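You operate a simulated robot arm through the tools that you are given. There is no shell and no other tool. Be economical: measure what you need, move in short steps, check, and stop when the job is done.

You run a simulated two-armed robot. Do the job below in one go: nothing can be reset, and whatever is moved stays where it is left.

TASK
Warm the engine on the jacket heater to the job card's heat, unplug it, then start the engine.
Fine: dial at OFF while the jacket plug moves; the plug ends in its stand.

Only the result counts: the job must be done as asked and must still hold three seconds after the hand-in. Knocking over, shifting, dropping, spilling or breaking anything else fails it.

THE ROBOT
Two 7-joint arms with fingered hands on one trunk, on a base that drives. Base frame: it is fixed to the floor where the robot stands at the start and does not move with it; the origin is under the middle of the robot, x ahead of it, y to its left, z up; the surface under the hand at the start is at about z = 800. Units: mm, rad, N and s.
The left shoulder is at the start at [34, 215, 1071], the right one opposite. With the tool pointing down near the work surface each hand reaches from about 100 to 680 mm from the robot's upright axis, wherever it stands, measured 20 degrees to its own side. Places, roughly: engine [-1500, 300, 800]; engine start button [700, 300, 900]; jacket dial [700, -100, 1000]; jacket plug stand [500, -200, 800]; jacket socket [800, -100, 900]; speed lever [700, 400, 900]; start switch [700, 200, 900]. Payload 3.6 kg a hand.
Tool frame (each hand has its own): the origin (TCP) lies between the finger pads and is the grasp point; the fingertips stand 22 mm ahead of it; z points along the fingers, y is the line along which they close. The gripper opens to 132 mm. The gripper's body begins 60 mm behind the TCP. The gripper is a hand of 4 fingers: y runs from the thumb to the fingers, the wrist lies at [0, 0, -203] in the tool frame, and closing takes about 1.5 s.
Orientation is told as [roll, pitch, yaw] about the base's x, y, z axes, in that order, counted from this pose: with the fingers straight down and closing along the base's y, the tool's x points along the base's -x, its y along +y and its z along -z.

THE INTERFACE
- The arms move only by the tool drive_tool. It takes "left_targets", "right_targets" or both (then of equal length, played together; a hand with none holds still); each is a list that holds one entry, the list of rows, each a list of 6 numbers: the shift along the tool's x, y, z in mm, then the turn, a rotation vector about the tool's x, y, z in rad. In form: [[[tx, ty, tz, wx, wy, wz], ...]]. A call has 1 to 20 rows; each row shifts and turns the commanded pose from where the row before left it, along the tool's axes as they then stand. "left_jaw" and "right_jaw" are, for a hand that has rows, the finger opening in mm, from 0 to 132, set as the call begins (left out, the last holds). Each row takes 0.2 s and may step no farther than 50 mm and 0.15 rad from the row before; otherwise, or with a gripper value out of range, the whole call is refused. Where a pose cannot be reached the arm comes as near as it can. A force on the tool above 50 N (or 10 N above the force at the start of the call, whichever is more), or a blocked arm, ends the call early, and 0.2 s more pass. Each finger travels about 108 mm/s and halts on what it meets, pressing with about 32 N; the grip force reading is that of the motor and also rises with nothing between the fingers. The clock runs only during rows and for 0.2 s after the last one: add rows that do not move to give the fingers time. The reply holds the time, the measured pose of the TCP, the force on the tool along the base axes, the opening and the grip force, in the units named above and with some noise, with the torque about the TCP (base axes, N m) and any sound that the robot's microphone picked up.
- Cameras (640 x 400 px; columns grow to the right, rows downward): "scene" is now at [162.9, 2.5, 1029.5]; the picture's right is [0.05, -1.00, -0.00], its down [0.14, 0.01, -0.99] and it looks along [0.99, 0.05, 0.14] (base axes); focal length 214 px, centre (320, 200). "left" rides on the left gripper at [-53, -53, -84] in its tool frame; the picture's right is [0.71, -0.71, 0.00], its down [0.53, 0.53, -0.67] and it looks along [0.47, 0.47, 0.74] (tool axes); focal length 247 px, centre (320, 200). "right" rides on the right gripper at [53, -53, -84] in its tool frame; the picture's right is [0.71, 0.71, 0.00], its down [-0.53, 0.53, -0.67] and it looks along [-0.47, 0.47, 0.74] (tool axes); focal length 247 px, centre (320, 200). There is no depth. A picture from a camera that has moved, and an enlarged one, comes with that camera's place and axes in the base frame and with its lens.
- get_image(camera): a new picture of that camera. The clock stands still meanwhile.
- move_column(by): slides the trunk up (or, below 0, down) by that many mm; the arms and the scene camera ride with it, the base frame stays. It gives what a move gives, with no picture.
- drive_base(legs): drives the robot by 1 to 6 legs, each [ahead, turn to the left] in mm and rad, along the robot's own axes; the way and the turn of a leg run together, so that a leg with both is an arc; at most 1500 mm and 3.142 rad a leg. The arms and the cameras ride along, it lands a little off, and it stops where it bumps. It gives what a move gives.
- move_fingers(finger1, finger2, finger3, thumb_bend, hand): sets how far each is bent, from 0 (flat) to 1 (curled in); at 0.3 the hand is open as for a grip, at 0.7 the pads meet at the TCP. One left out holds its place. A second passes; each finger stops where it meets its share of the squeeze, and holds until it gets a number again. A gripper value or a shape takes the hand back. It gives what a move gives, with no picture; readings hold the bend of each and the force on the fingers (four entries, about 0 where the hand has none), thumb and palm.
- hand_shape(shape, hand): the hand has 4 fingers and takes this shape, open, in about a second: jaw (thumb against the fingers, like two jaws); tri (thumb and two fingers); tip (a fingertip pinch); poke (one finger out to press); point (the index stretched); flat (the hand flat); cup (the hand cupped); fist (a fist). The gripper value then closes the fingers along that shape, each until it touches; the sizes above hold for jaw. It gives what a move gives, with no picture.
- head_to(pan, tilt): turns the head with the scene camera to pan (to the left, within 1.047 rad either way) and tilt (down, from -0.506 to 1.204), counted from straight ahead of the robot. It gives what a move gives.
- enlarge(camera, box): a new picture of the part [left, top, right, bottom] of that camera's present view, enlarged. The clock stands still meanwhile.
- sign_off(): hands the job in; it is judged then, once.

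Work in short steps. Places have to be worked out from the pictures, the camera data and where the tool is seen: move nearer, look again, correct. Check each grasp and each placing, and mend what went wrong. You have 120 turns and 100 pictures in all, those below and enlarged ones among them. Open the grippers and draw the arms clear of the work before you hand the job in, unless the task says otherwise; then end with one line.

The tools are called as name(argument=value, ...) on one line, values as JSON. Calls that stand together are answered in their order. drive_tool: Moves the arms, as the interface text tells. Its arguments: {"type":"object","properties":{"left_targets":{"type":"array","items":{"type":"array","items":{"type":"array","items":{"type":"number"}}}},"left_jaw":{"type":"number"},"right_targets":{"type":"array","items":{"type":"array","items":{"type":"array","items":{"type":"number"}}}},"right_jaw":{"type":"number"}},"required":[]} The other tools are called the same way: move_column (by) slides the trunk up or down; hand_shape (shape, hand) gives the hand a shape; move_fingers (finger1, finger2, finger3, thumb_bend, hand) moves the fingers one by one; drive_base (legs) drives the base; head_to (pan, tilt) turns the head that bears the scene camera; get_image (camera) takes a picture; enlarge (camera, box) takes an enlarged picture of a part of a camera's view; sign_off () hands the job in.

At the start:

```text
time: 0.0
left_tool_pos: [330.9, 131.5, 1133.5]
left_tcp_rot: [0.0, 0.002, 0.0]
left_ft_force: [-0.5, 0.5, -0.3]
left_ft_torque: [-0.02, -0.02, -0.01]
left_finger_gap: 131.9
left_grasp_force: 0.0
left_shape: jaw
left_bend: [0.3, 0.3, 0.3, 0.3]
left_finger forces: [0.0, 0.0, 0.0, 0.0, 0.1, 0.0]
right_tool_pos: [522.4, -247.3, 1186.6]
right_tcp_rot: [-0.001, -0.001, 0.001]
right_ft_force: [-0.5, 0.1, 0.0]
right_ft_torque: [0.02, 0.0, 0.02]
right_finger_gap: 131.9
right_grasp_force: 0.0
right_shape: jaw
right_bend: [0.3, 0.3, 0.3, 0.3]
right_finger forces: [0.1, 0.0, 0.0, 0.0, 0.0, 0.1]
trunk travel left (down, up): [-350.0, 326.0]
robot x, y, heading: [-1.1, -0.1, -0.003]
head pan, tilt: [0.049, -0.145]
```

scene: 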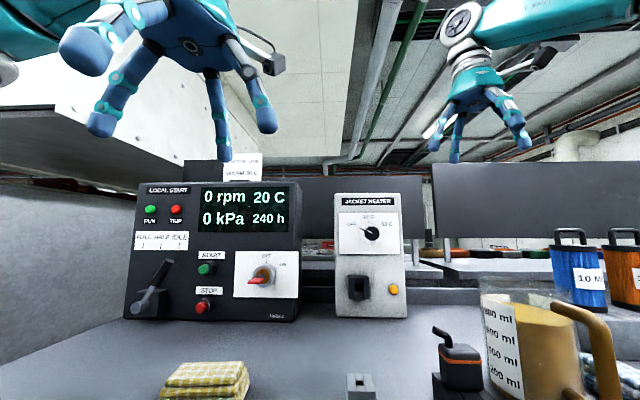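
right: 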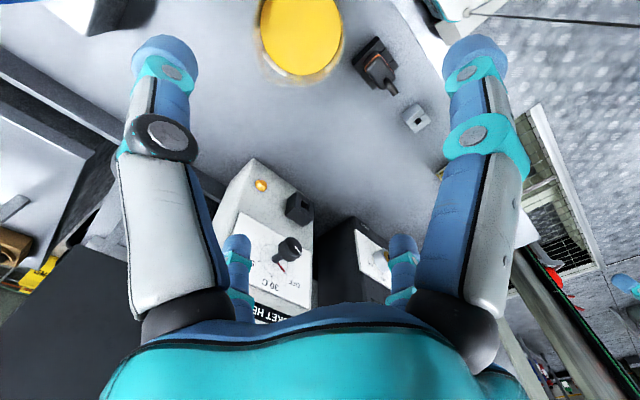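
left: 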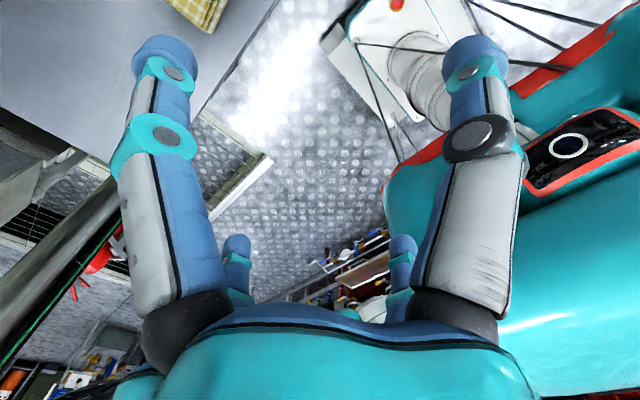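

I'll look closely at the panel, the heater and the card first.

enlarge(camera="scene", box=[120, 145, 310, 325])

enlarge(camera="scene", box=[320, 180, 420, 330])

enlarge(camera="scene", box=[210, 145, 280, 190])

enlarge(camera="scene", box=[320, 300, 520, 400])

```text
2.22 times, centred on (215, 235) of scene
camera zoom: at [162.9, 2.5, 1029.5], right [0.05, -1.0, 0.0], down [0.14, 0.01, -0.99], along [0.99, 0.05, 0.14], focal length 477 px, centre (553, 122)
```

zoom: 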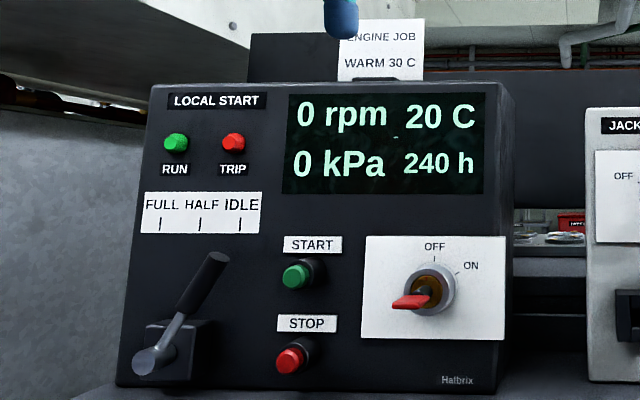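

```text
2.67 times, centred on (370, 255) of scene
camera zoom: at [162.9, 2.5, 1029.5], right [0.05, -1.0, 0.0], down [0.14, 0.01, -0.99], along [0.99, 0.05, 0.14], focal length 572 px, centre (187, 53)
```

zoom: 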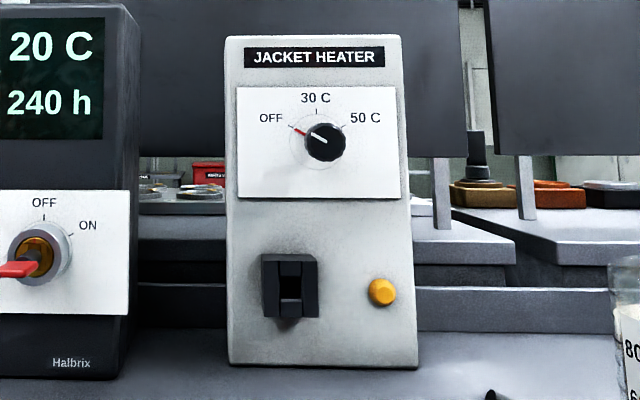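

```text
8.89 times, centred on (245, 168) of scene
camera zoom: at [162.9, 2.5, 1029.5], right [0.05, -1.0, 0.0], down [0.14, 0.01, -0.99], along [0.99, 0.05, 0.14], focal length 1906 px, centre (987, 489)
```

zoom: 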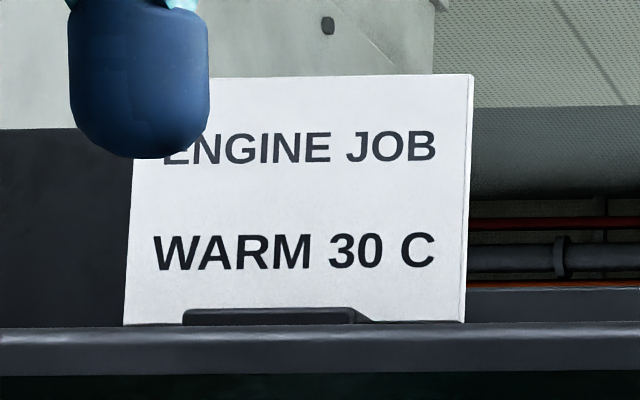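

```text
3.20 times, centred on (420, 350) of scene
camera zoom: at [162.9, 2.5, 1029.5], right [0.05, -1.0, 0.0], down [0.14, 0.01, -0.99], along [0.99, 0.05, 0.14], focal length 686 px, centre (0, -280)
```

zoom: 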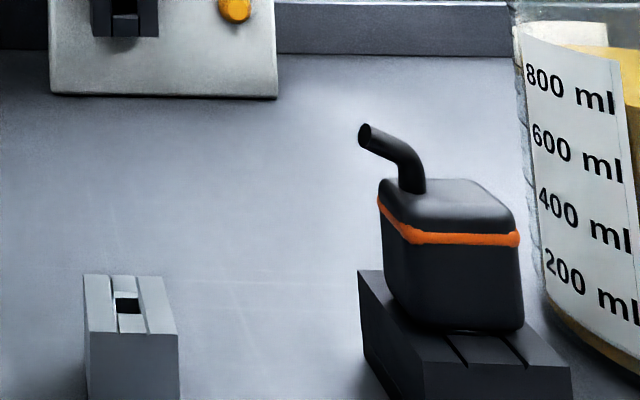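

The card says 30 C, and the heater dial is at OFF. I'll tilt the head down to find the plug and its stand.

head_to(pan=-0.25, tilt=0.5)

get_image(camera="scene")

enlarge(camera="right", box=[180, 0, 460, 310])

```text
time: 1.0
left_tool_pos: [330.8, 131.0, 1134.2]
left_tcp_rot: [-0.001, 0.0, 0.002]
left_ft_force: [-0.5, -0.7, -0.3]
left_ft_torque: [-0.04, 0.0, -0.01]
left_finger_gap: 132.0
left_grasp_force: 0.1
left_shape: jaw
left_bend: [0.3, 0.3, 0.3, 0.3]
left_finger forces: [0.1, 0.0, 0.1, 0.1, 0.1, 0.1]
right_tool_pos: [522.6, -247.4, 1186.4]
right_tcp_rot: [0.0, -0.001, 0.001]
right_ft_force: [0.4, 0.1, -0.6]
right_ft_torque: [0.0, 0.01, -0.04]
right_finger_gap: 132.0
right_grasp_force: 0.0
right_shape: jaw
right_bend: [0.3, 0.3, 0.3, 0.3]
right_finger forces: [0.1, 0.1, 0.0, 0.0, 0.0, 0.0]
trunk travel left (down, up): [-350.0, 326.0]
robot x, y, heading: [-1.9, -1.5, -0.002]
head pan, tilt: [-0.25, 0.499]
```

```text
92 pictures are left
camera scene: at [165.7, -24.2, 970.7], right [-0.25, -0.97, 0.0], down [-0.46, 0.12, -0.88], along [0.85, -0.22, -0.48], focal length 214 px, centre (320, 200)
```

scene: 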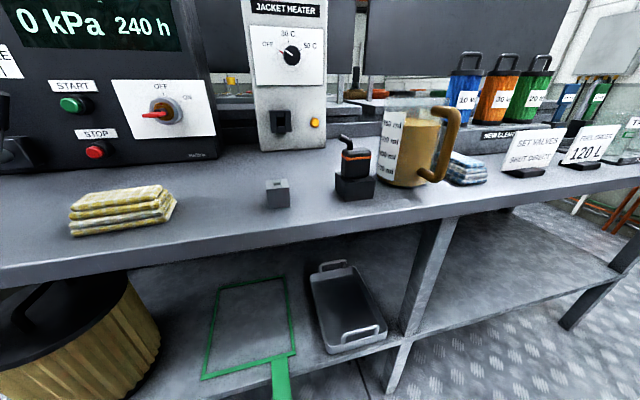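

```text
1.29 times, centred on (320, 155) of right
camera zoom: at [469.1, -299.8, 1271.3], right [-0.71, 0.71, 0.0], down [0.53, 0.53, 0.67], along [0.47, 0.47, -0.74], focal length 319 px, centre (320, 258)
```

zoom: 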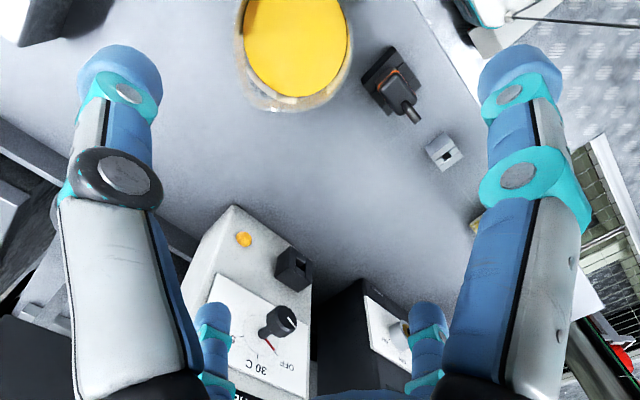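

enlarge(camera="scene", box=[240, 100, 400, 220])

enlarge(camera="right", box=[330, 20, 450, 140])

enlarge(camera="right", box=[210, 150, 330, 320])

```text
3.33 times, centred on (320, 160) of scene
camera zoom: at [165.7, -24.2, 970.7], right [-0.25, -0.97, 0.0], down [-0.46, 0.12, -0.88], along [0.85, -0.22, -0.48], focal length 715 px, centre (320, 333)
```

zoom: 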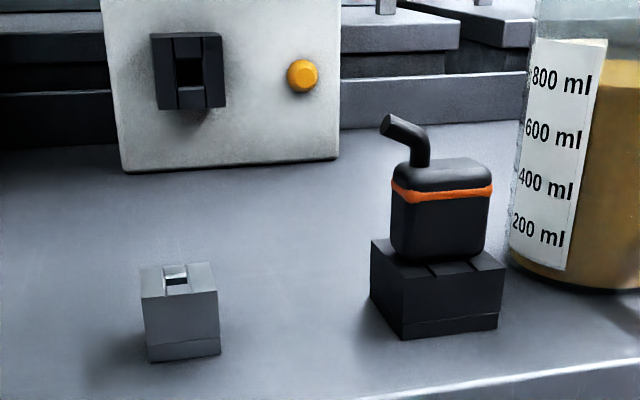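

```text
3.33 times, centred on (390, 80) of right
camera zoom: at [469.1, -299.8, 1271.3], right [-0.71, 0.71, 0.0], down [0.53, 0.53, 0.67], along [0.47, 0.47, -0.74], focal length 823 px, centre (87, 600)
```

zoom: 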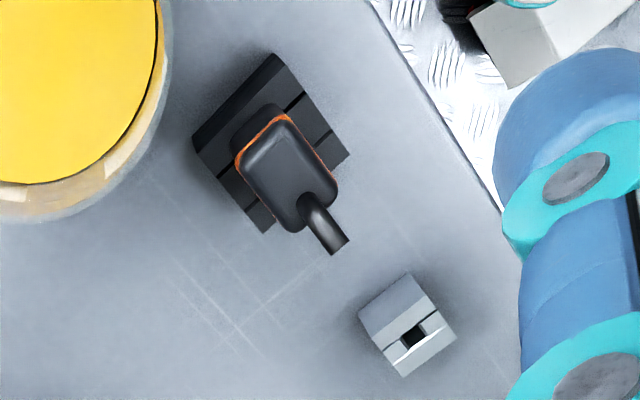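

```text
2.35 times, centred on (270, 235) of right
camera zoom: at [469.1, -299.8, 1271.3], right [-0.71, 0.71, 0.0], down [0.53, 0.53, 0.67], along [0.47, 0.47, -0.74], focal length 581 px, centre (438, 118)
```

zoom: 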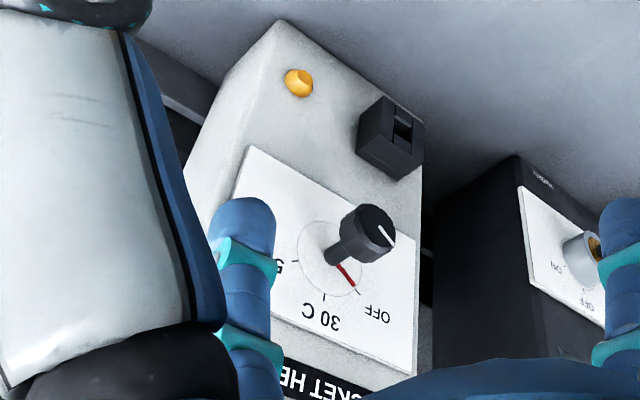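

The plug is on the black stand at about (475, -166) with its top near z=875, and its cord stub points to +y. I'll bring the right hand above it and yaw +90° so the fingers close along x, which should keep them off the stub.

drive_tool(right_targets=[[[12, 20, 30, 0, 0, 0], [12, 20, 30, 0, 0, 0], [12, 20, 30, 0, 0, 0], [11, 21, 30, 0, 0, 0], [0, 0, 0, 0, 0, -0.15], [0, 0, 0, 0, 0, -0.15], [0, 0, 0, 0, 0, -0.15], [0, 0, 0, 0, 0, -0.15], [0, 0, 0, 0, 0, -0.15], [0, 0, 0, 0, 0, -0.15], [0, 0, 0, 0, 0, -0.15], [0, 0, 0, 0, 0, -0.15], [0, 0, 0, 0, 0, -0.15], [0, 0, 0, 0, 0, -0.15], [0, 0, 0, 0, 0, -0.0708]]])

get_image(camera="right")

get_image(camera="scene")

```text
time: 4.2
left_tool_pos: [331.5, 131.3, 1133.4]
left_tcp_rot: [-0.001, 0.003, -0.002]
left_ft_force: [-0.2, 0.4, -0.3]
left_ft_torque: [0.02, 0.0, -0.02]
left_finger_gap: 132.0
left_grasp_force: 0.0
left_shape: jaw
left_bend: [0.3, 0.3, 0.3, 0.3]
left_finger forces: [0.1, 0.1, 0.0, 0.0, 0.1, 0.1]
right_tool_pos: [475.4, -166.5, 1067.6]
right_tcp_rot: [0.0, 0.001, 1.573]
right_ft_force: [0.4, 0.4, 0.0]
right_ft_torque: [0.02, -0.01, -0.01]
right_finger_gap: 131.9
right_grasp_force: 0.1
right_shape: jaw
right_bend: [0.3, 0.3, 0.3, 0.3]
right_finger forces: [0.1, 0.0, 0.0, 0.1, 0.1, 0.0]
trunk travel left (down, up): [-350.0, 326.0]
robot x, y, heading: [0.2, 3.5, 0.002]
head pan, tilt: [-0.25, 0.499]
```

```text
87 pictures are left
camera right: at [529.0, -218.6, 1151.5], right [-0.71, -0.71, 0.0], down [-0.53, 0.52, 0.67], along [-0.47, 0.47, -0.74], focal length 247 px, centre (320, 200)
```

right: 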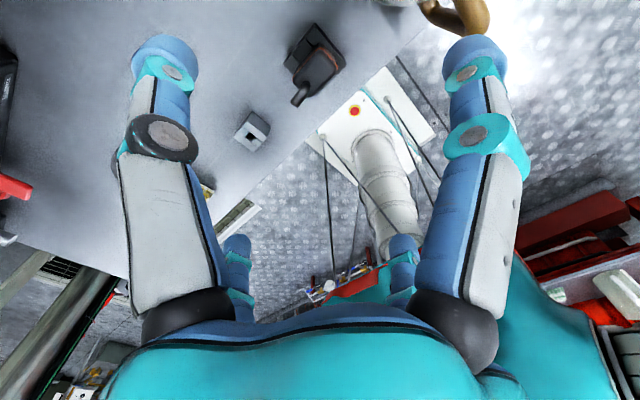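

```text
86 pictures are left
camera scene: at [165.7, -24.2, 970.6], right [-0.25, -0.97, 0.0], down [-0.46, 0.12, -0.88], along [0.85, -0.22, -0.48], focal length 214 px, centre (320, 200)
```

scene: 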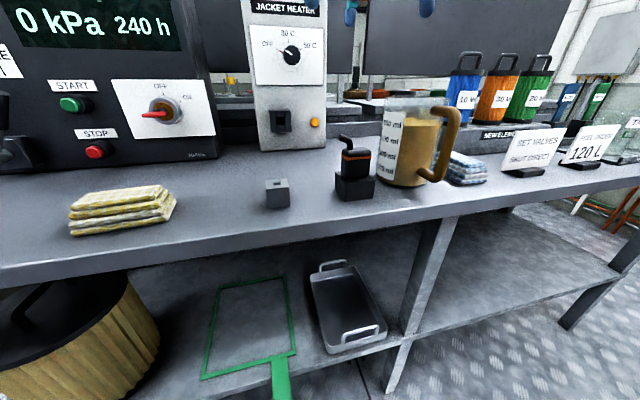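

enlarge(camera="right", box=[220, 10, 380, 150])

```text
2.86 times, centred on (300, 80) of right
camera zoom: at [529.0, -218.6, 1151.5], right [-0.71, -0.71, 0.0], down [-0.53, 0.52, 0.67], along [-0.47, 0.47, -0.74], focal length 706 px, centre (377, 543)
```

zoom: 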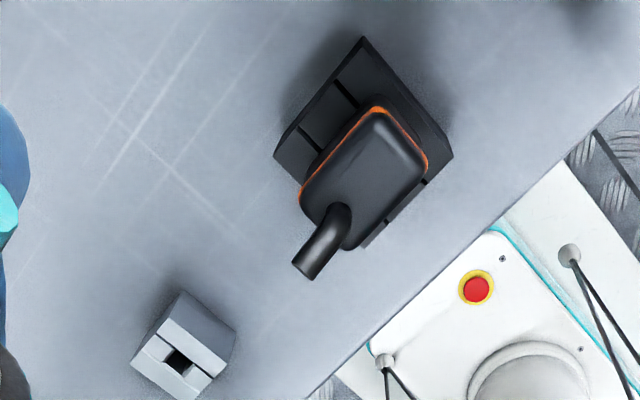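

Refined plug top centre is about (480, -165, 875), roughly 25 mm in x by 42 mm in y. I'll lower to z≈930 and look again.

drive_tool(right_targets=[[[0, -4, 46, 0, 0, 0], [0, 0, 46, 0, 0, 0], [0, 0, 46, 0, 0, 0]]])

get_image(camera="right")

get_image(camera="scene")

```text
time: 5.0
left_tool_pos: [333.4, 131.3, 1133.2]
left_tcp_rot: [-0.001, 0.002, 0.0]
left_ft_force: [-0.3, 0.3, 0.3]
left_ft_torque: [-0.02, 0.0, 0.01]
left_finger_gap: 131.8
left_grasp_force: 0.0
left_shape: jaw
left_bend: [0.3, 0.3, 0.3, 0.3]
left_finger forces: [0.0, 0.0, 0.0, 0.1, 0.0, 0.1]
right_tool_pos: [479.6, -167.9, 928.7]
right_tcp_rot: [0.001, 0.0, 1.57]
right_ft_force: [0.1, -0.2, -0.2]
right_ft_torque: [-0.02, 0.03, 0.04]
right_finger_gap: 132.1
right_grasp_force: 0.0
right_shape: jaw
right_bend: [0.3, 0.3, 0.3, 0.3]
right_finger forces: [0.0, 0.2, 0.1, 0.0, 0.1, 0.1]
trunk travel left (down, up): [-350.0, 326.0]
robot x, y, heading: [0.3, -3.2, -0.006]
head pan, tilt: [-0.25, 0.499]
```

```text
84 pictures are left
camera right: at [533.6, -220.8, 1012.5], right [-0.71, -0.71, 0.0], down [-0.53, 0.53, 0.67], along [-0.47, 0.47, -0.74], focal length 247 px, centre (320, 200)
```

right: 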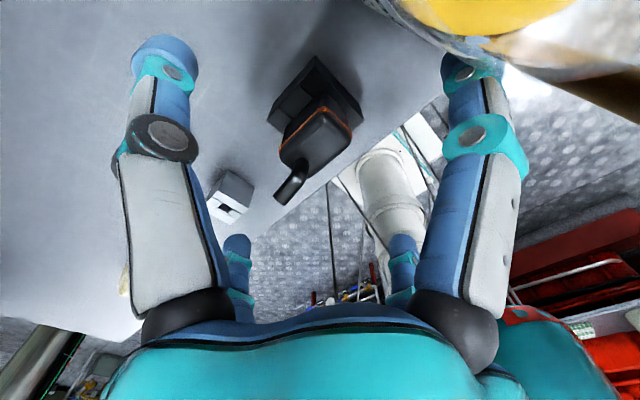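

```text
83 pictures are left
camera scene: at [166.0, -24.2, 970.5], right [-0.25, -0.97, 0.0], down [-0.47, 0.12, -0.88], along [0.85, -0.22, -0.48], focal length 214 px, centre (320, 200)
```

scene: 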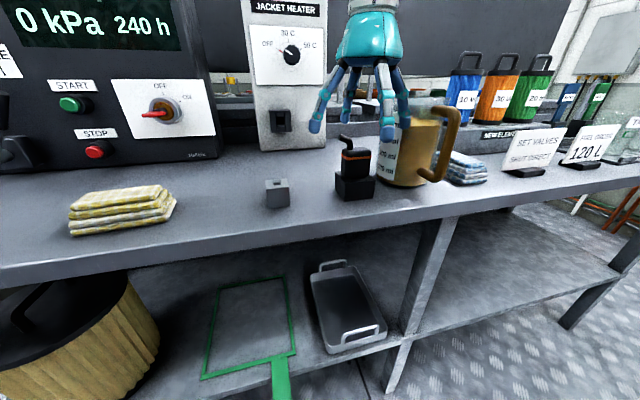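

The hand's four digits form a cross, and the -y digit comes close to the beaker at about (520, -290). I'll go back up and see what the "tip" shape looks like.

drive_tool(right_targets=[[[0, 0, -45, 0, 0, 0], [0, 0, -45, 0, 0, 0]]])

hand_shape(hand="right", shape="tip")

get_image(camera="right")

head_to(pan=-0.35, tilt=0.2)

get_image(camera="scene")

```text
time: 5.6
left_tool_pos: [330.8, 131.4, 1134.4]
left_tcp_rot: [-0.001, 0.0, 0.001]
left_ft_force: [-0.1, -0.3, 0.5]
left_ft_torque: [0.01, -0.01, 0.0]
left_finger_gap: 131.8
left_grasp_force: 0.0
left_shape: jaw
left_bend: [0.3, 0.3, 0.3, 0.3]
left_finger forces: [0.0, 0.1, 0.1, 0.0, 0.0, 0.1]
right_tool_pos: [476.3, -168.3, 1017.5]
right_tcp_rot: [0.0, 0.002, 1.571]
right_ft_force: [0.0, -0.2, -0.4]
right_ft_torque: [0.0, 0.0, 0.01]
right_finger_gap: 131.8
right_grasp_force: 0.1
right_shape: jaw
right_bend: [0.3, 0.3, 0.3, 0.3]
right_finger forces: [0.0, 0.0, 0.0, 0.0, 0.1, 0.0]
trunk travel left (down, up): [-350.0, 326.0]
robot x, y, heading: [0.8, -0.1, -0.001]
head pan, tilt: [-0.25, 0.499]
```

```text
time: 6.5
left_tool_pos: [331.4, 132.1, 1134.0]
left_tcp_rot: [0.0, 0.002, 0.0]
left_ft_force: [-0.4, 0.3, 0.1]
left_ft_torque: [0.0, -0.01, -0.01]
left_finger_gap: 132.0
left_grasp_force: 0.0
left_shape: jaw
left_bend: [0.3, 0.3, 0.3, 0.3]
left_finger forces: [0.1, 0.0, 0.1, 0.0, 0.0, 0.0]
right_tool_pos: [478.8, -168.7, 1015.4]
right_tcp_rot: [0.0, 0.001, 1.571]
right_ft_force: [0.0, -0.4, 0.5]
right_ft_torque: [-0.03, 0.03, -0.01]
right_finger_gap: 131.8
right_grasp_force: 0.2
right_shape: tip
right_bend: [0.11, 0.3, 0.11, 0.3]
right_finger forces: [0.1, 0.0, 0.0, 0.0, 0.0, 0.0]
trunk travel left (down, up): [-350.0, 326.0]
robot x, y, heading: [1.1, -1.4, 0.0]
head pan, tilt: [-0.25, 0.499]
```

```text
82 pictures are left
camera right: at [531.7, -221.0, 1100.9], right [-0.71, -0.71, 0.0], down [-0.53, 0.53, 0.67], along [-0.47, 0.47, -0.74], focal length 247 px, centre (320, 200)
```

right: 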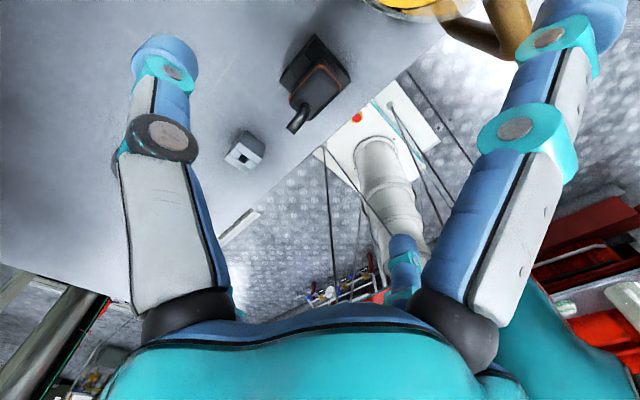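

```text
time: 7.3
left_tool_pos: [331.8, 131.3, 1134.2]
left_tcp_rot: [-0.001, 0.004, 0.0]
left_ft_force: [0.0, -0.1, -0.2]
left_ft_torque: [-0.01, -0.03, -0.02]
left_finger_gap: 131.8
left_grasp_force: 0.0
left_shape: jaw
left_bend: [0.3, 0.3, 0.3, 0.3]
left_finger forces: [0.0, 0.0, 0.0, 0.1, 0.1, 0.0]
right_tool_pos: [478.0, -168.3, 1017.2]
right_tcp_rot: [0.0, 0.0, 1.571]
right_ft_force: [-0.8, 0.0, 0.2]
right_ft_torque: [0.0, 0.02, -0.02]
right_finger_gap: 131.7
right_grasp_force: 0.0
right_shape: tip
right_bend: [0.11, 0.3, 0.11, 0.3]
right_finger forces: [0.0, 0.1, 0.1, 0.0, 0.1, 0.0]
trunk travel left (down, up): [-350.0, 326.0]
robot x, y, heading: [-2.4, -0.7, -0.001]
head pan, tilt: [-0.351, 0.201]
```

```text
81 pictures are left
camera scene: at [165.1, -33.7, 998.2], right [-0.34, -0.94, 0.0], down [-0.19, 0.07, -0.98], along [0.92, -0.34, -0.2], focal length 214 px, centre (320, 200)
```

scene: 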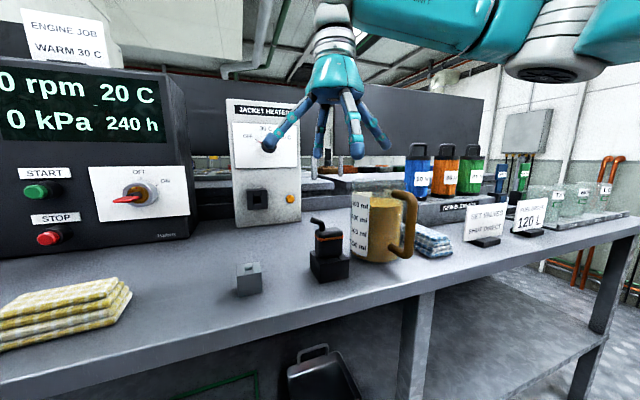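

Tip leaves finger2 and thumb as the pincers. I'll bend one side finger inward to keep clear of the beaker, and check whether finger1 is the -y one.

move_fingers(hand="right", finger1=0.5, finger2=0.35, finger3=0.2, thumb_bend=0.35)

get_image(camera="right")

get_image(camera="scene")

```text
time: 8.3
left_tool_pos: [331.4, 131.1, 1136.5]
left_tcp_rot: [0.0, 0.002, -0.001]
left_ft_force: [0.8, -0.2, -0.3]
left_ft_torque: [0.02, 0.01, 0.03]
left_finger_gap: 131.7
left_grasp_force: 0.2
left_shape: jaw
left_bend: [0.3, 0.3, 0.3, 0.3]
left_finger forces: [0.0, 0.1, 0.0, 0.0, 0.0, 0.0]
right_tool_pos: [478.0, -167.7, 1015.9]
right_tcp_rot: [0.001, 0.001, 1.57]
right_ft_force: [-0.3, 0.4, 0.6]
right_ft_torque: [0.01, 0.02, -0.03]
right_finger_gap: 61.0
right_grasp_force: 0.0
right_shape: fingers
right_bend: [0.5, 0.35, 0.2, 0.35]
right_finger forces: [0.0, 0.1, 0.0, 0.0, 0.1, 0.0]
trunk travel left (down, up): [-350.0, 326.0]
robot x, y, heading: [-2.3, 0.0, -0.001]
head pan, tilt: [-0.351, 0.201]
```

```text
80 pictures are left
camera right: at [531.7, -221.0, 1101.3], right [-0.71, -0.71, 0.0], down [-0.53, 0.53, 0.67], along [-0.47, 0.47, -0.74], focal length 247 px, centre (320, 200)
```

right: 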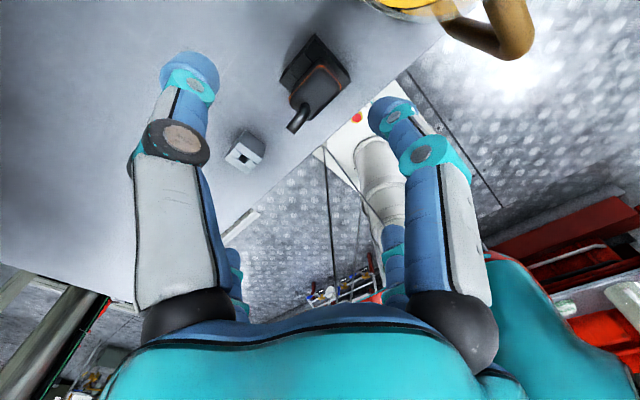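

```text
79 pictures are left
camera scene: at [165.0, -33.7, 998.3], right [-0.34, -0.94, 0.0], down [-0.19, 0.07, -0.98], along [0.92, -0.34, -0.2], focal length 214 px, centre (320, 200)
```

scene: 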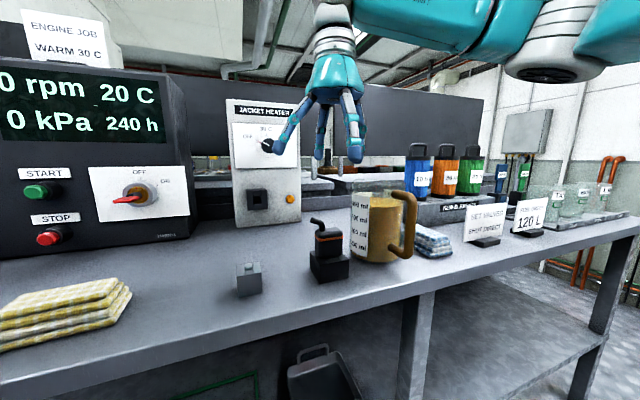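

Finger1 is the -y one. I'll bend it a bit more and descend to z≈905 to check alignment.

move_fingers(hand="right", finger1=0.56)

drive_tool(right_targets=[[[-3, 0, 40, 0, 0, 0], [0, 0, 40, 0, 0, 0], [0, 0, 31, 0, 0, 0]]])

get_image(camera="right")

enlarge(camera="scene", box=[240, 120, 440, 300])

```text
time: 9.3
left_tool_pos: [333.1, 130.7, 1134.0]
left_tcp_rot: [0.002, 0.002, 0.0]
left_ft_force: [-0.4, -0.6, 0.1]
left_ft_torque: [-0.01, -0.01, 0.01]
left_finger_gap: 131.8
left_grasp_force: 0.1
left_shape: jaw
left_bend: [0.3, 0.3, 0.3, 0.3]
left_finger forces: [0.1, 0.0, 0.0, 0.1, 0.0, 0.0]
right_tool_pos: [478.3, -167.4, 1015.9]
right_tcp_rot: [0.0, 0.0, 1.57]
right_ft_force: [-0.5, 0.0, 1.0]
right_ft_torque: [0.01, -0.01, 0.0]
right_finger_gap: 56.2
right_grasp_force: 0.1
right_shape: fingers
right_bend: [0.56, 0.35, 0.2, 0.35]
right_finger forces: [0.1, 0.0, 0.0, 0.0, 0.0, 0.0]
trunk travel left (down, up): [-350.0, 326.0]
robot x, y, heading: [0.8, 1.4, 0.001]
head pan, tilt: [-0.351, 0.201]
```

```text
time: 10.1
left_tool_pos: [331.6, 131.6, 1134.4]
left_tcp_rot: [0.002, 0.002, 0.0]
left_ft_force: [-0.2, 0.2, -0.1]
left_ft_torque: [0.02, -0.01, 0.0]
left_finger_gap: 131.7
left_grasp_force: 0.1
left_shape: jaw
left_bend: [0.3, 0.3, 0.3, 0.3]
left_finger forces: [0.0, 0.0, 0.0, 0.0, 0.1, 0.0]
right_tool_pos: [479.4, -165.5, 910.0]
right_tcp_rot: [0.001, 0.002, 1.571]
right_ft_force: [-0.4, -0.3, 0.3]
right_ft_torque: [0.05, -0.01, 0.01]
right_finger_gap: 56.5
right_grasp_force: 0.2
right_shape: fingers
right_bend: [0.56, 0.35, 0.2, 0.35]
right_finger forces: [0.0, 0.1, 0.0, 0.0, 0.1, 0.0]
trunk travel left (down, up): [-350.0, 326.0]
robot x, y, heading: [-0.7, -0.6, 0.001]
head pan, tilt: [-0.351, 0.201]
```

```text
78 pictures are left
camera right: at [532.9, -218.2, 994.1], right [-0.71, -0.71, 0.0], down [-0.53, 0.53, 0.67], along [-0.47, 0.47, -0.74], focal length 247 px, centre (320, 200)
```

right: 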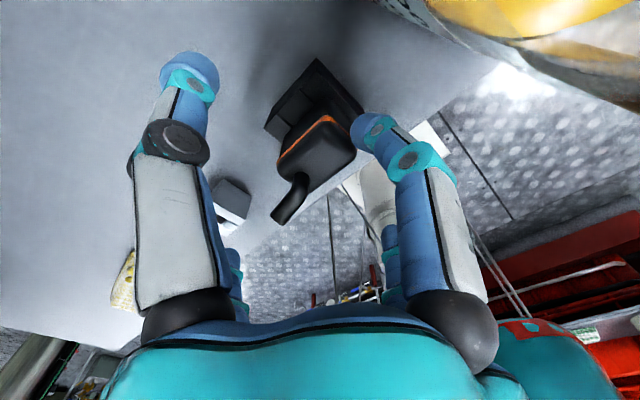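

```text
2.22 times, centred on (340, 210) of scene
camera zoom: at [165.2, -33.8, 998.3], right [-0.34, -0.94, 0.0], down [-0.19, 0.07, -0.98], along [0.92, -0.34, -0.2], focal length 477 px, centre (276, 178)
```

zoom: 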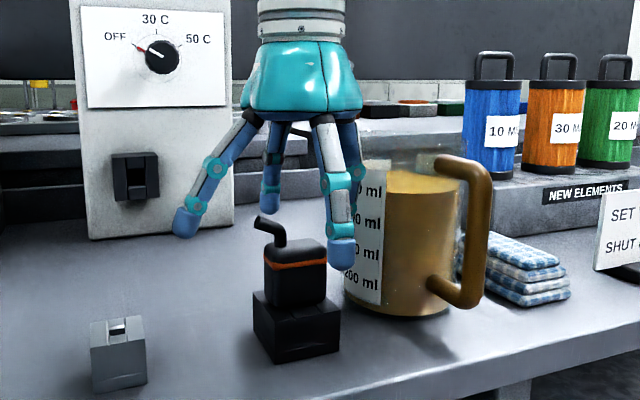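

Alignment looks good: plug top about z 872 and stand top about z 835. I'll lower the TCP to about 866.

drive_tool(right_targets=[[[0, 0, 15, 0, 0, 0], [0, 0, 15, 0, 0, 0], [0, 0, 14, 0, 0, 0]]])

get_image(camera="right")

enlarge(camera="scene", box=[270, 170, 410, 300])

```text
time: 10.9
left_tool_pos: [331.4, 131.5, 1133.0]
left_tcp_rot: [0.0, 0.002, 0.001]
left_ft_force: [0.1, 0.0, 0.4]
left_ft_torque: [0.01, -0.03, -0.04]
left_finger_gap: 132.1
left_grasp_force: 0.1
left_shape: jaw
left_bend: [0.3, 0.3, 0.3, 0.3]
left_finger forces: [0.0, 0.0, 0.0, 0.0, 0.1, 0.0]
right_tool_pos: [480.2, -164.4, 864.7]
right_tcp_rot: [0.0, -0.001, 1.571]
right_ft_force: [0.5, 0.4, -1.0]
right_ft_torque: [0.0, -0.02, -0.01]
right_finger_gap: 56.3
right_grasp_force: 0.0
right_shape: fingers
right_bend: [0.56, 0.35, 0.2, 0.35]
right_finger forces: [0.1, 0.0, 0.1, 0.0, 0.0, 0.0]
trunk travel left (down, up): [-350.0, 326.0]
robot x, y, heading: [-2.8, 0.3, -0.002]
head pan, tilt: [-0.351, 0.201]
```

```text
76 pictures are left
camera right: at [533.6, -216.1, 949.6], right [-0.71, -0.71, 0.0], down [-0.53, 0.53, 0.67], along [-0.47, 0.47, -0.74], focal length 247 px, centre (320, 200)
```

right: 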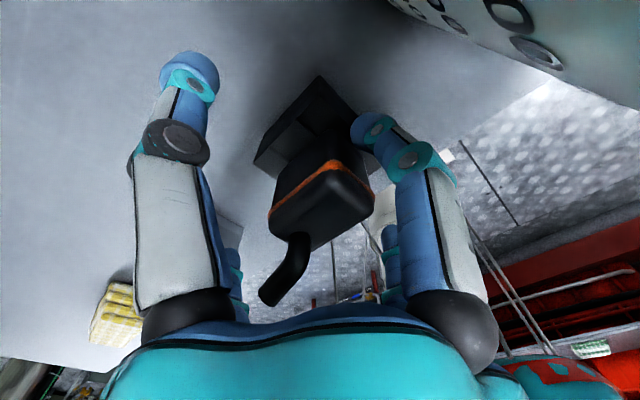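

```text
3.08 times, centred on (340, 235) of scene
camera zoom: at [165.2, -33.7, 998.3], right [-0.34, -0.94, 0.0], down [-0.19, 0.07, -0.98], along [0.92, -0.34, -0.2], focal length 660 px, centre (258, 92)
```

zoom: 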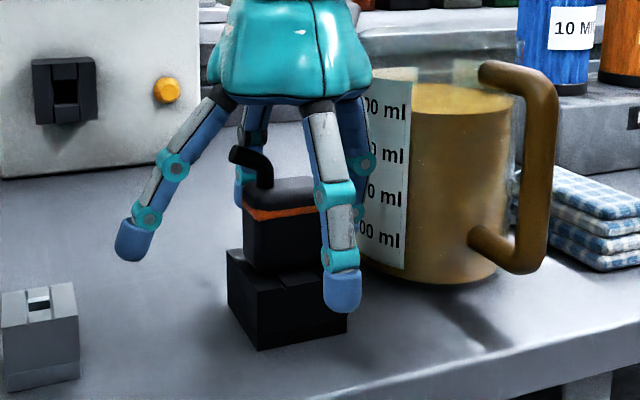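

The plug is centred at about (482, -164.5), within 2 mm of the TCP. Closing thumb and finger2.

move_fingers(hand="right", finger2=0.5, thumb_bend=0.5)

move_fingers(hand="right", finger2=0.75, thumb_bend=0.75)

get_image(camera="right")

enlarge(camera="scene", box=[270, 170, 410, 300])

```text
time: 11.9
left_tool_pos: [331.2, 130.6, 1134.1]
left_tcp_rot: [0.001, 0.003, 0.0]
left_ft_force: [0.3, 0.0, -0.4]
left_ft_torque: [0.01, -0.01, 0.0]
left_finger_gap: 131.8
left_grasp_force: 0.1
left_shape: jaw
left_bend: [0.3, 0.3, 0.3, 0.3]
left_finger forces: [0.1, 0.0, 0.0, 0.1, 0.0, 0.1]
right_tool_pos: [479.6, -163.7, 865.1]
right_tcp_rot: [0.0, -0.001, 1.571]
right_ft_force: [0.1, -0.4, 1.0]
right_ft_torque: [0.0, 0.0, 0.04]
right_finger_gap: 34.4
right_grasp_force: 0.1
right_shape: fingers
right_bend: [0.56, 0.5, 0.2, 0.5]
right_finger forces: [0.1, 0.0, 0.0, 0.1, 0.1, 0.0]
trunk travel left (down, up): [-350.0, 326.0]
robot x, y, heading: [0.7, -0.3, 0.002]
head pan, tilt: [-0.351, 0.201]
```

```text
time: 12.9
left_tool_pos: [331.0, 131.6, 1133.2]
left_tcp_rot: [-0.001, 0.003, 0.001]
left_ft_force: [-1.2, 0.4, 0.6]
left_ft_torque: [0.01, -0.02, 0.04]
left_finger_gap: 131.8
left_grasp_force: 0.0
left_shape: jaw
left_bend: [0.3, 0.3, 0.3, 0.3]
left_finger forces: [0.1, 0.0, 0.0, 0.0, 0.1, 0.1]
right_tool_pos: [480.2, -163.3, 865.2]
right_tcp_rot: [-0.001, -0.002, 1.569]
right_ft_force: [3.0, 0.6, -0.7]
right_ft_torque: [0.01, -0.04, 0.0]
right_finger_gap: 19.0
right_grasp_force: 10.7
right_shape: fingers
right_bend: [0.56, 0.62, 0.2, 0.65]
right_finger forces: [0.0, 9.1, 0.0, 0.0, 12.0, 0.0]
trunk travel left (down, up): [-350.0, 326.0]
robot x, y, heading: [-0.5, -2.7, -0.003]
head pan, tilt: [-0.351, 0.201]
```

```text
74 pictures are left
camera right: at [533.9, -216.3, 949.8], right [-0.71, -0.71, 0.0], down [-0.53, 0.53, 0.67], along [-0.47, 0.47, -0.74], focal length 247 px, centre (320, 200)
```

right: 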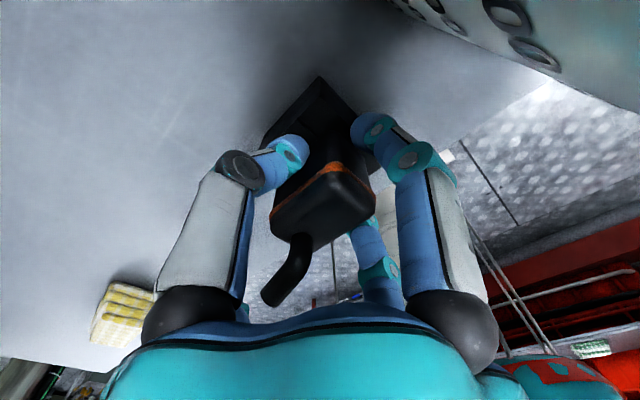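

```text
3.08 times, centred on (340, 235) of scene
camera zoom: at [165.5, -33.7, 998.2], right [-0.34, -0.94, 0.0], down [-0.19, 0.07, -0.98], along [0.92, -0.34, -0.2], focal length 660 px, centre (258, 92)
```

zoom: 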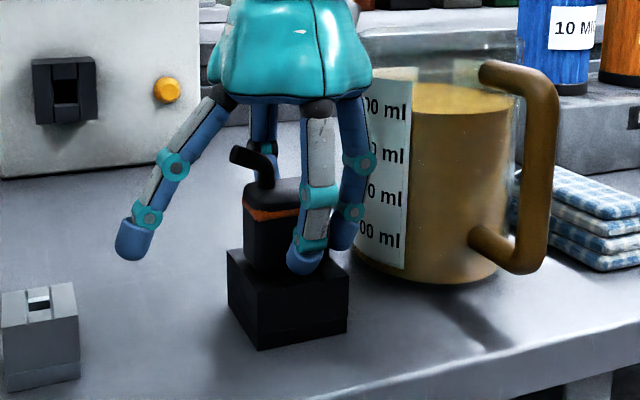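

Gripped with 10 N on both sides. Lifting straight up in small steps.

drive_tool(right_targets=[[[0, 0, -8, 0, 0, 0], [0, 0, -8, 0, 0, 0], [0, 0, -14, 0, 0, 0], [0, 0, -20, 0, 0, 0], [0, 0, -30, 0, 0, 0], [0, 0, -40, 0, 0, 0]]])

get_image(camera="right")

enlarge(camera="scene", box=[250, 100, 450, 300])

```text
time: 14.3
left_tool_pos: [330.5, 132.8, 1133.9]
left_tcp_rot: [0.0, -0.001, 0.0]
left_ft_force: [0.8, -0.6, 0.6]
left_ft_torque: [0.04, 0.03, 0.03]
left_finger_gap: 131.9
left_grasp_force: 0.3
left_shape: jaw
left_bend: [0.3, 0.3, 0.3, 0.3]
left_finger forces: [0.0, 0.0, 0.0, 0.1, 0.1, 0.0]
right_tool_pos: [479.8, -162.2, 983.1]
right_tcp_rot: [0.0, 0.0, 1.57]
right_ft_force: [-0.3, 0.1, -0.8]
right_ft_torque: [0.0, 0.01, 0.04]
right_finger_gap: 18.1
right_grasp_force: 10.1
right_shape: fingers
right_bend: [0.56, 0.61, 0.2, 0.66]
right_finger forces: [0.0, 10.5, 0.0, 0.0, 10.5, 0.0]
trunk travel left (down, up): [-350.0, 326.0]
robot x, y, heading: [1.4, 2.8, -0.002]
head pan, tilt: [-0.351, 0.201]
```

```text
72 pictures are left
camera right: at [532.8, -215.1, 1067.5], right [-0.71, -0.71, 0.0], down [-0.53, 0.53, 0.67], along [-0.47, 0.47, -0.74], focal length 247 px, centre (320, 200)
```

right: 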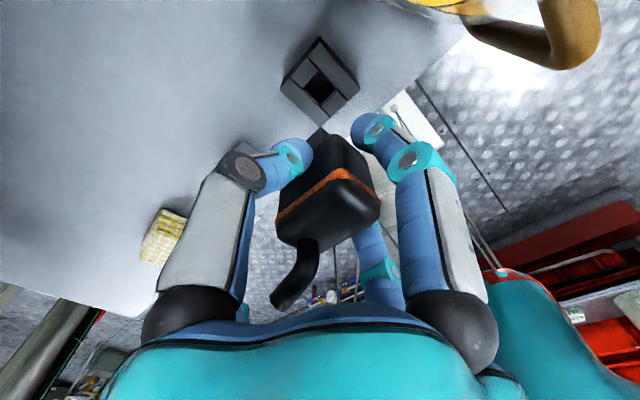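

```text
2.00 times, centred on (350, 200) of scene
camera zoom: at [164.8, -33.5, 998.4], right [-0.34, -0.94, 0.0], down [-0.19, 0.07, -0.98], along [0.92, -0.34, -0.2], focal length 429 px, centre (260, 200)
```

zoom: 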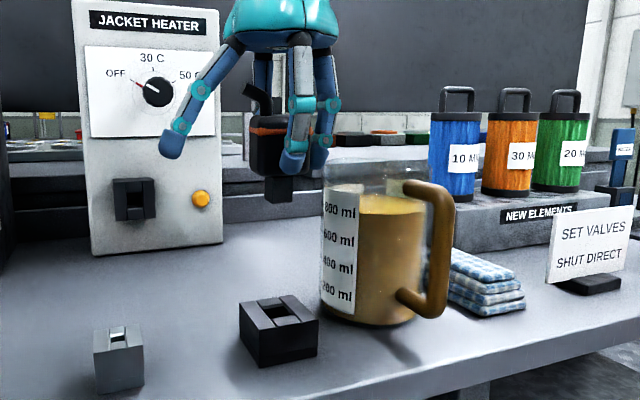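

The plug is out. I judge the socket face to be near (745, -69, 884). I'll move to (600, -110, 1010), then pitch the fingers forward.

drive_tool(right_targets=[[[-10, -24, -6, 0, 0, 0], [-10, -24, -6, 0, 0, 0], [-10, -24, -6, 0, 0, 0], [-10, -24, -6, 0, 0, 0], [-10, -24, -6, 0, 0, 0], [0, 0, 0, 0.15, 0, 0], [0, 0, 0, 0.15, 0, 0], [0, 0, 0, 0.15, 0, 0], [0, 0, 0, 0.15, 0, 0], [0, 0, 0, 0.15, 0, 0], [0, 0, 0, 0.15, 0, 0], [0, 0, 0, 0.15, 0, 0], [0, 0, 0, 0.15, 0, 0], [0, 0, 0, 0.15, 0, 0], [0, 0, 0, 0.15, 0, 0], [0, 0, 0, 0.0708, 0, 0]]])

get_image(camera="right")

get_image(camera="scene")

```text
time: 17.7
left_tool_pos: [331.1, 131.4, 1135.1]
left_tcp_rot: [0.0, 0.0, 0.0]
left_ft_force: [0.5, -0.5, -0.2]
left_ft_torque: [-0.02, -0.02, 0.0]
left_finger_gap: 131.8
left_grasp_force: 0.0
left_shape: jaw
left_bend: [0.3, 0.3, 0.3, 0.3]
left_finger forces: [0.0, 0.1, 0.0, 0.0, 0.0, 0.0]
right_tool_pos: [599.8, -114.1, 1013.3]
right_tcp_rot: [-1.572, -0.001, 1.571]
right_ft_force: [-0.3, -1.3, -1.2]
right_ft_torque: [0.0, 0.0, 0.0]
right_finger_gap: 17.2
right_grasp_force: 10.3
right_shape: fingers
right_bend: [0.56, 0.6, 0.2, 0.68]
right_finger forces: [0.1, 10.7, 0.1, 0.0, 10.0, 0.1]
trunk travel left (down, up): [-350.0, 326.0]
robot x, y, heading: [0.8, 1.1, 0.004]
head pan, tilt: [-0.351, 0.201]
```

```text
70 pictures are left
camera right: at [515.5, -165.8, 1067.5], right [0.0, -0.71, -0.71], down [-0.67, 0.53, -0.53], along [0.74, 0.47, -0.47], focal length 247 px, centre (320, 200)
```

right: 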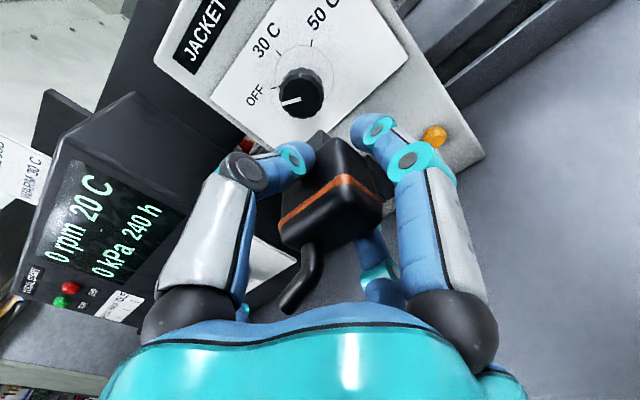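

```text
69 pictures are left
camera scene: at [165.7, -33.7, 998.1], right [-0.34, -0.94, 0.0], down [-0.19, 0.07, -0.98], along [0.92, -0.34, -0.2], focal length 214 px, centre (320, 200)
```

scene: 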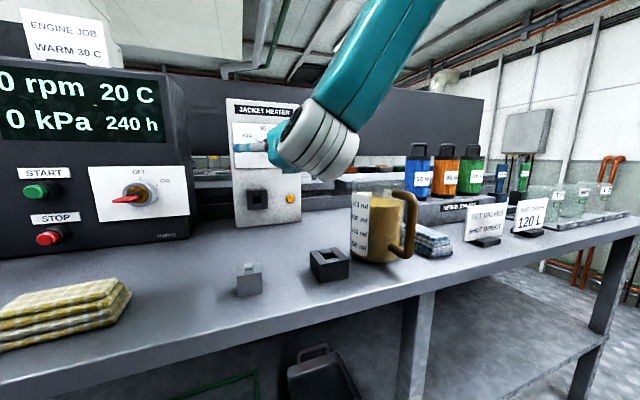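

The finger bends have drifted a little, so the plug may have shifted in the grip. I'll zoom in on it.

enlarge(camera="right", box=[220, 100, 420, 330])

enlarge(camera="scene", box=[215, 90, 375, 230])

```text
1.74 times, centred on (320, 215) of right
camera zoom: at [515.5, -165.8, 1067.5], right [0.0, -0.71, -0.71], down [-0.67, 0.53, -0.53], along [0.74, 0.47, -0.47], focal length 430 px, centre (320, 174)
```

zoom: 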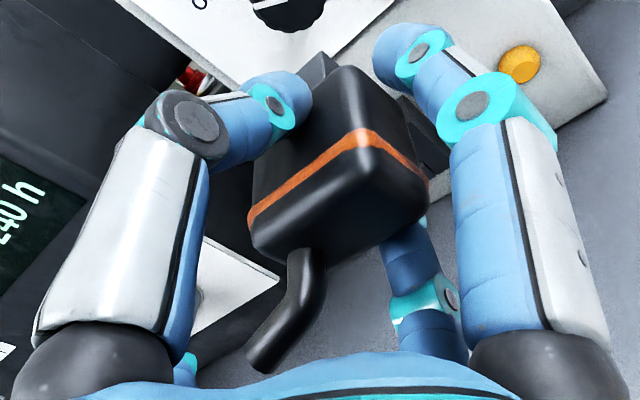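

```text
2.86 times, centred on (295, 160) of scene
camera zoom: at [165.7, -33.7, 998.1], right [-0.34, -0.94, 0.0], down [-0.19, 0.07, -0.98], along [0.92, -0.34, -0.2], focal length 613 px, centre (391, 314)
```

zoom: 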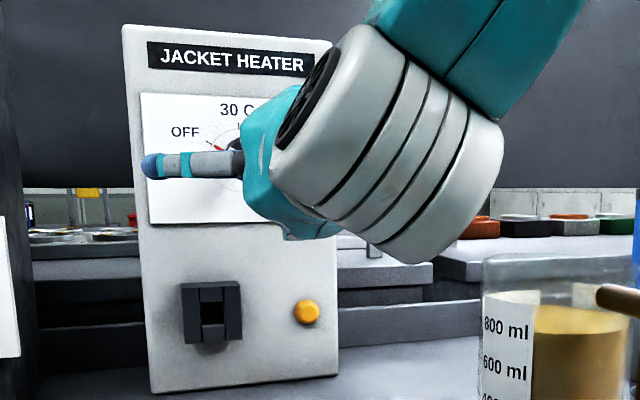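

I'll lower in front of the socket to about (655, -69, 889) and inspect again.

drive_tool(right_targets=[[[-11, 31, 0, 0, 0, 0], [-11, 31, 0, 0, 0, 0], [-11, 31, 0, 0, 0, 0], [-12, 31, 0, 0, 0, 0], [0, 0, 25, 0, 0, 0], [0, 0, 30, 0, 0, 0]]])

enlarge(camera="right", box=[220, 50, 420, 280])

enlarge(camera="scene", box=[215, 110, 375, 250])

```text
time: 19.1
left_tool_pos: [331.2, 130.7, 1135.4]
left_tcp_rot: [0.0, 0.003, 0.0]
left_ft_force: [0.1, -0.6, -0.7]
left_ft_torque: [0.01, -0.01, -0.03]
left_finger_gap: 131.9
left_grasp_force: 0.1
left_shape: jaw
left_bend: [0.3, 0.3, 0.3, 0.3]
left_finger forces: [0.0, 0.0, 0.0, 0.1, 0.0, 0.0]
right_tool_pos: [653.2, -68.3, 889.5]
right_tcp_rot: [-1.57, 0.001, 1.57]
right_ft_force: [-1.1, 0.8, -1.3]
right_ft_torque: [-0.05, 0.0, 0.0]
right_finger_gap: 17.4
right_grasp_force: 10.1
right_shape: fingers
right_bend: [0.56, 0.6, 0.2, 0.68]
right_finger forces: [0.0, 10.7, 0.0, 0.1, 10.1, 0.0]
trunk travel left (down, up): [-350.0, 326.0]
robot x, y, heading: [-2.2, 1.5, 0.003]
head pan, tilt: [-0.351, 0.201]
```

```text
1.74 times, centred on (320, 165) of right
camera zoom: at [569.9, -121.5, 943.0], right [0.0, -0.71, -0.71], down [-0.67, 0.53, -0.52], along [0.74, 0.47, -0.47], focal length 430 px, centre (320, 261)
```

zoom: 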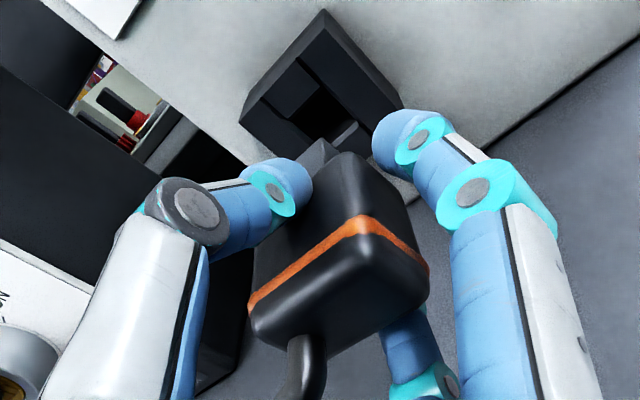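

```text
2.86 times, centred on (295, 180) of scene
camera zoom: at [165.3, -33.7, 998.3], right [-0.34, -0.94, 0.0], down [-0.19, 0.07, -0.98], along [0.92, -0.34, -0.2], focal length 613 px, centre (391, 257)
```

zoom: 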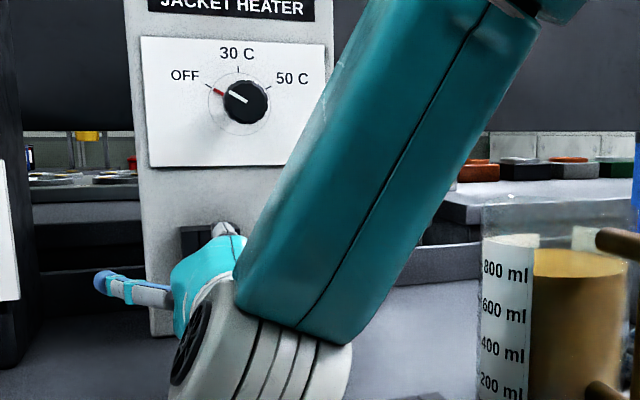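

The grip is steady. I'll zoom closer on pin and hole to compare them directly.

enlarge(camera="right", box=[265, 50, 375, 150])

```text
4.00 times, centred on (320, 100) of right
camera zoom: at [569.9, -121.5, 943.0], right [0.0, -0.71, -0.71], down [-0.67, 0.53, -0.52], along [0.74, 0.47, -0.47], focal length 988 px, centre (320, 600)
```

zoom: 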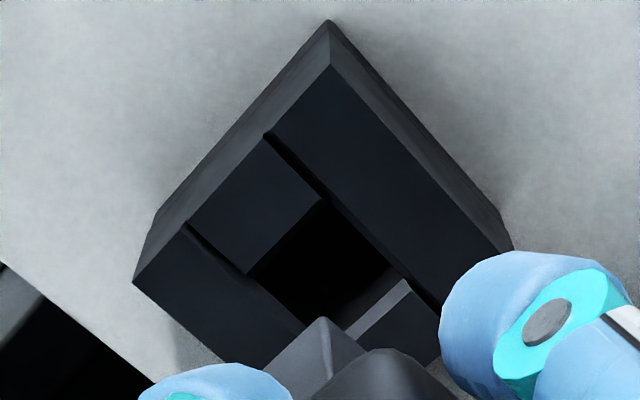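

Hole centre works out at about y=-67, z=885, and the pin is nearly centred on the TCP. I'll drop 3 mm and advance 35 mm to just short of the socket.

drive_tool(right_targets=[[[0, 3, 0, 0, 0, 0], [0, 0, 18, 0, 0, 0], [0, 0, 17, 0, 0, 0]]])

enlarge(camera="right", box=[255, 70, 385, 190])

```text
time: 19.9
left_tool_pos: [331.0, 131.3, 1134.0]
left_tcp_rot: [-0.001, 0.002, 0.0]
left_ft_force: [0.8, 0.1, -0.1]
left_ft_torque: [0.01, 0.03, -0.01]
left_finger_gap: 131.7
left_grasp_force: 0.0
left_shape: jaw
left_bend: [0.3, 0.3, 0.3, 0.3]
left_finger forces: [0.1, 0.0, 0.1, 0.1, 0.1, 0.0]
right_tool_pos: [689.7, -68.4, 886.5]
right_tcp_rot: [-1.568, 0.001, 1.571]
right_ft_force: [-0.2, 0.3, -0.7]
right_ft_torque: [0.01, 0.02, 0.0]
right_finger_gap: 17.1
right_grasp_force: 10.2
right_shape: fingers
right_bend: [0.56, 0.6, 0.2, 0.68]
right_finger forces: [0.0, 10.6, 0.0, 0.0, 10.0, 0.0]
trunk travel left (down, up): [-350.0, 326.0]
robot x, y, heading: [3.8, -1.1, -0.001]
head pan, tilt: [-0.351, 0.201]
```

```text
3.33 times, centred on (320, 130) of right
camera zoom: at [607.1, -120.7, 940.3], right [0.0, -0.71, -0.71], down [-0.67, 0.53, -0.53], along [0.74, 0.47, -0.47], focal length 823 px, centre (320, 433)
```

zoom: 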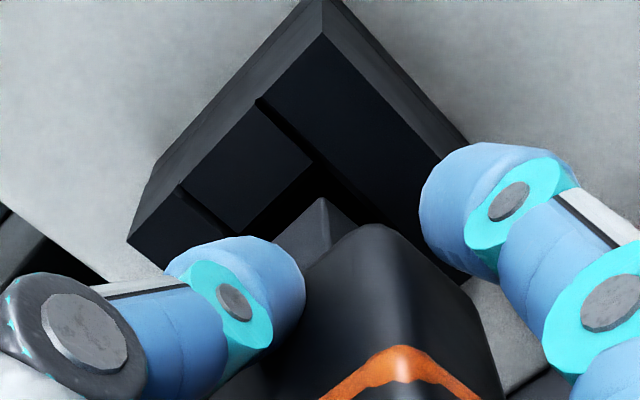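

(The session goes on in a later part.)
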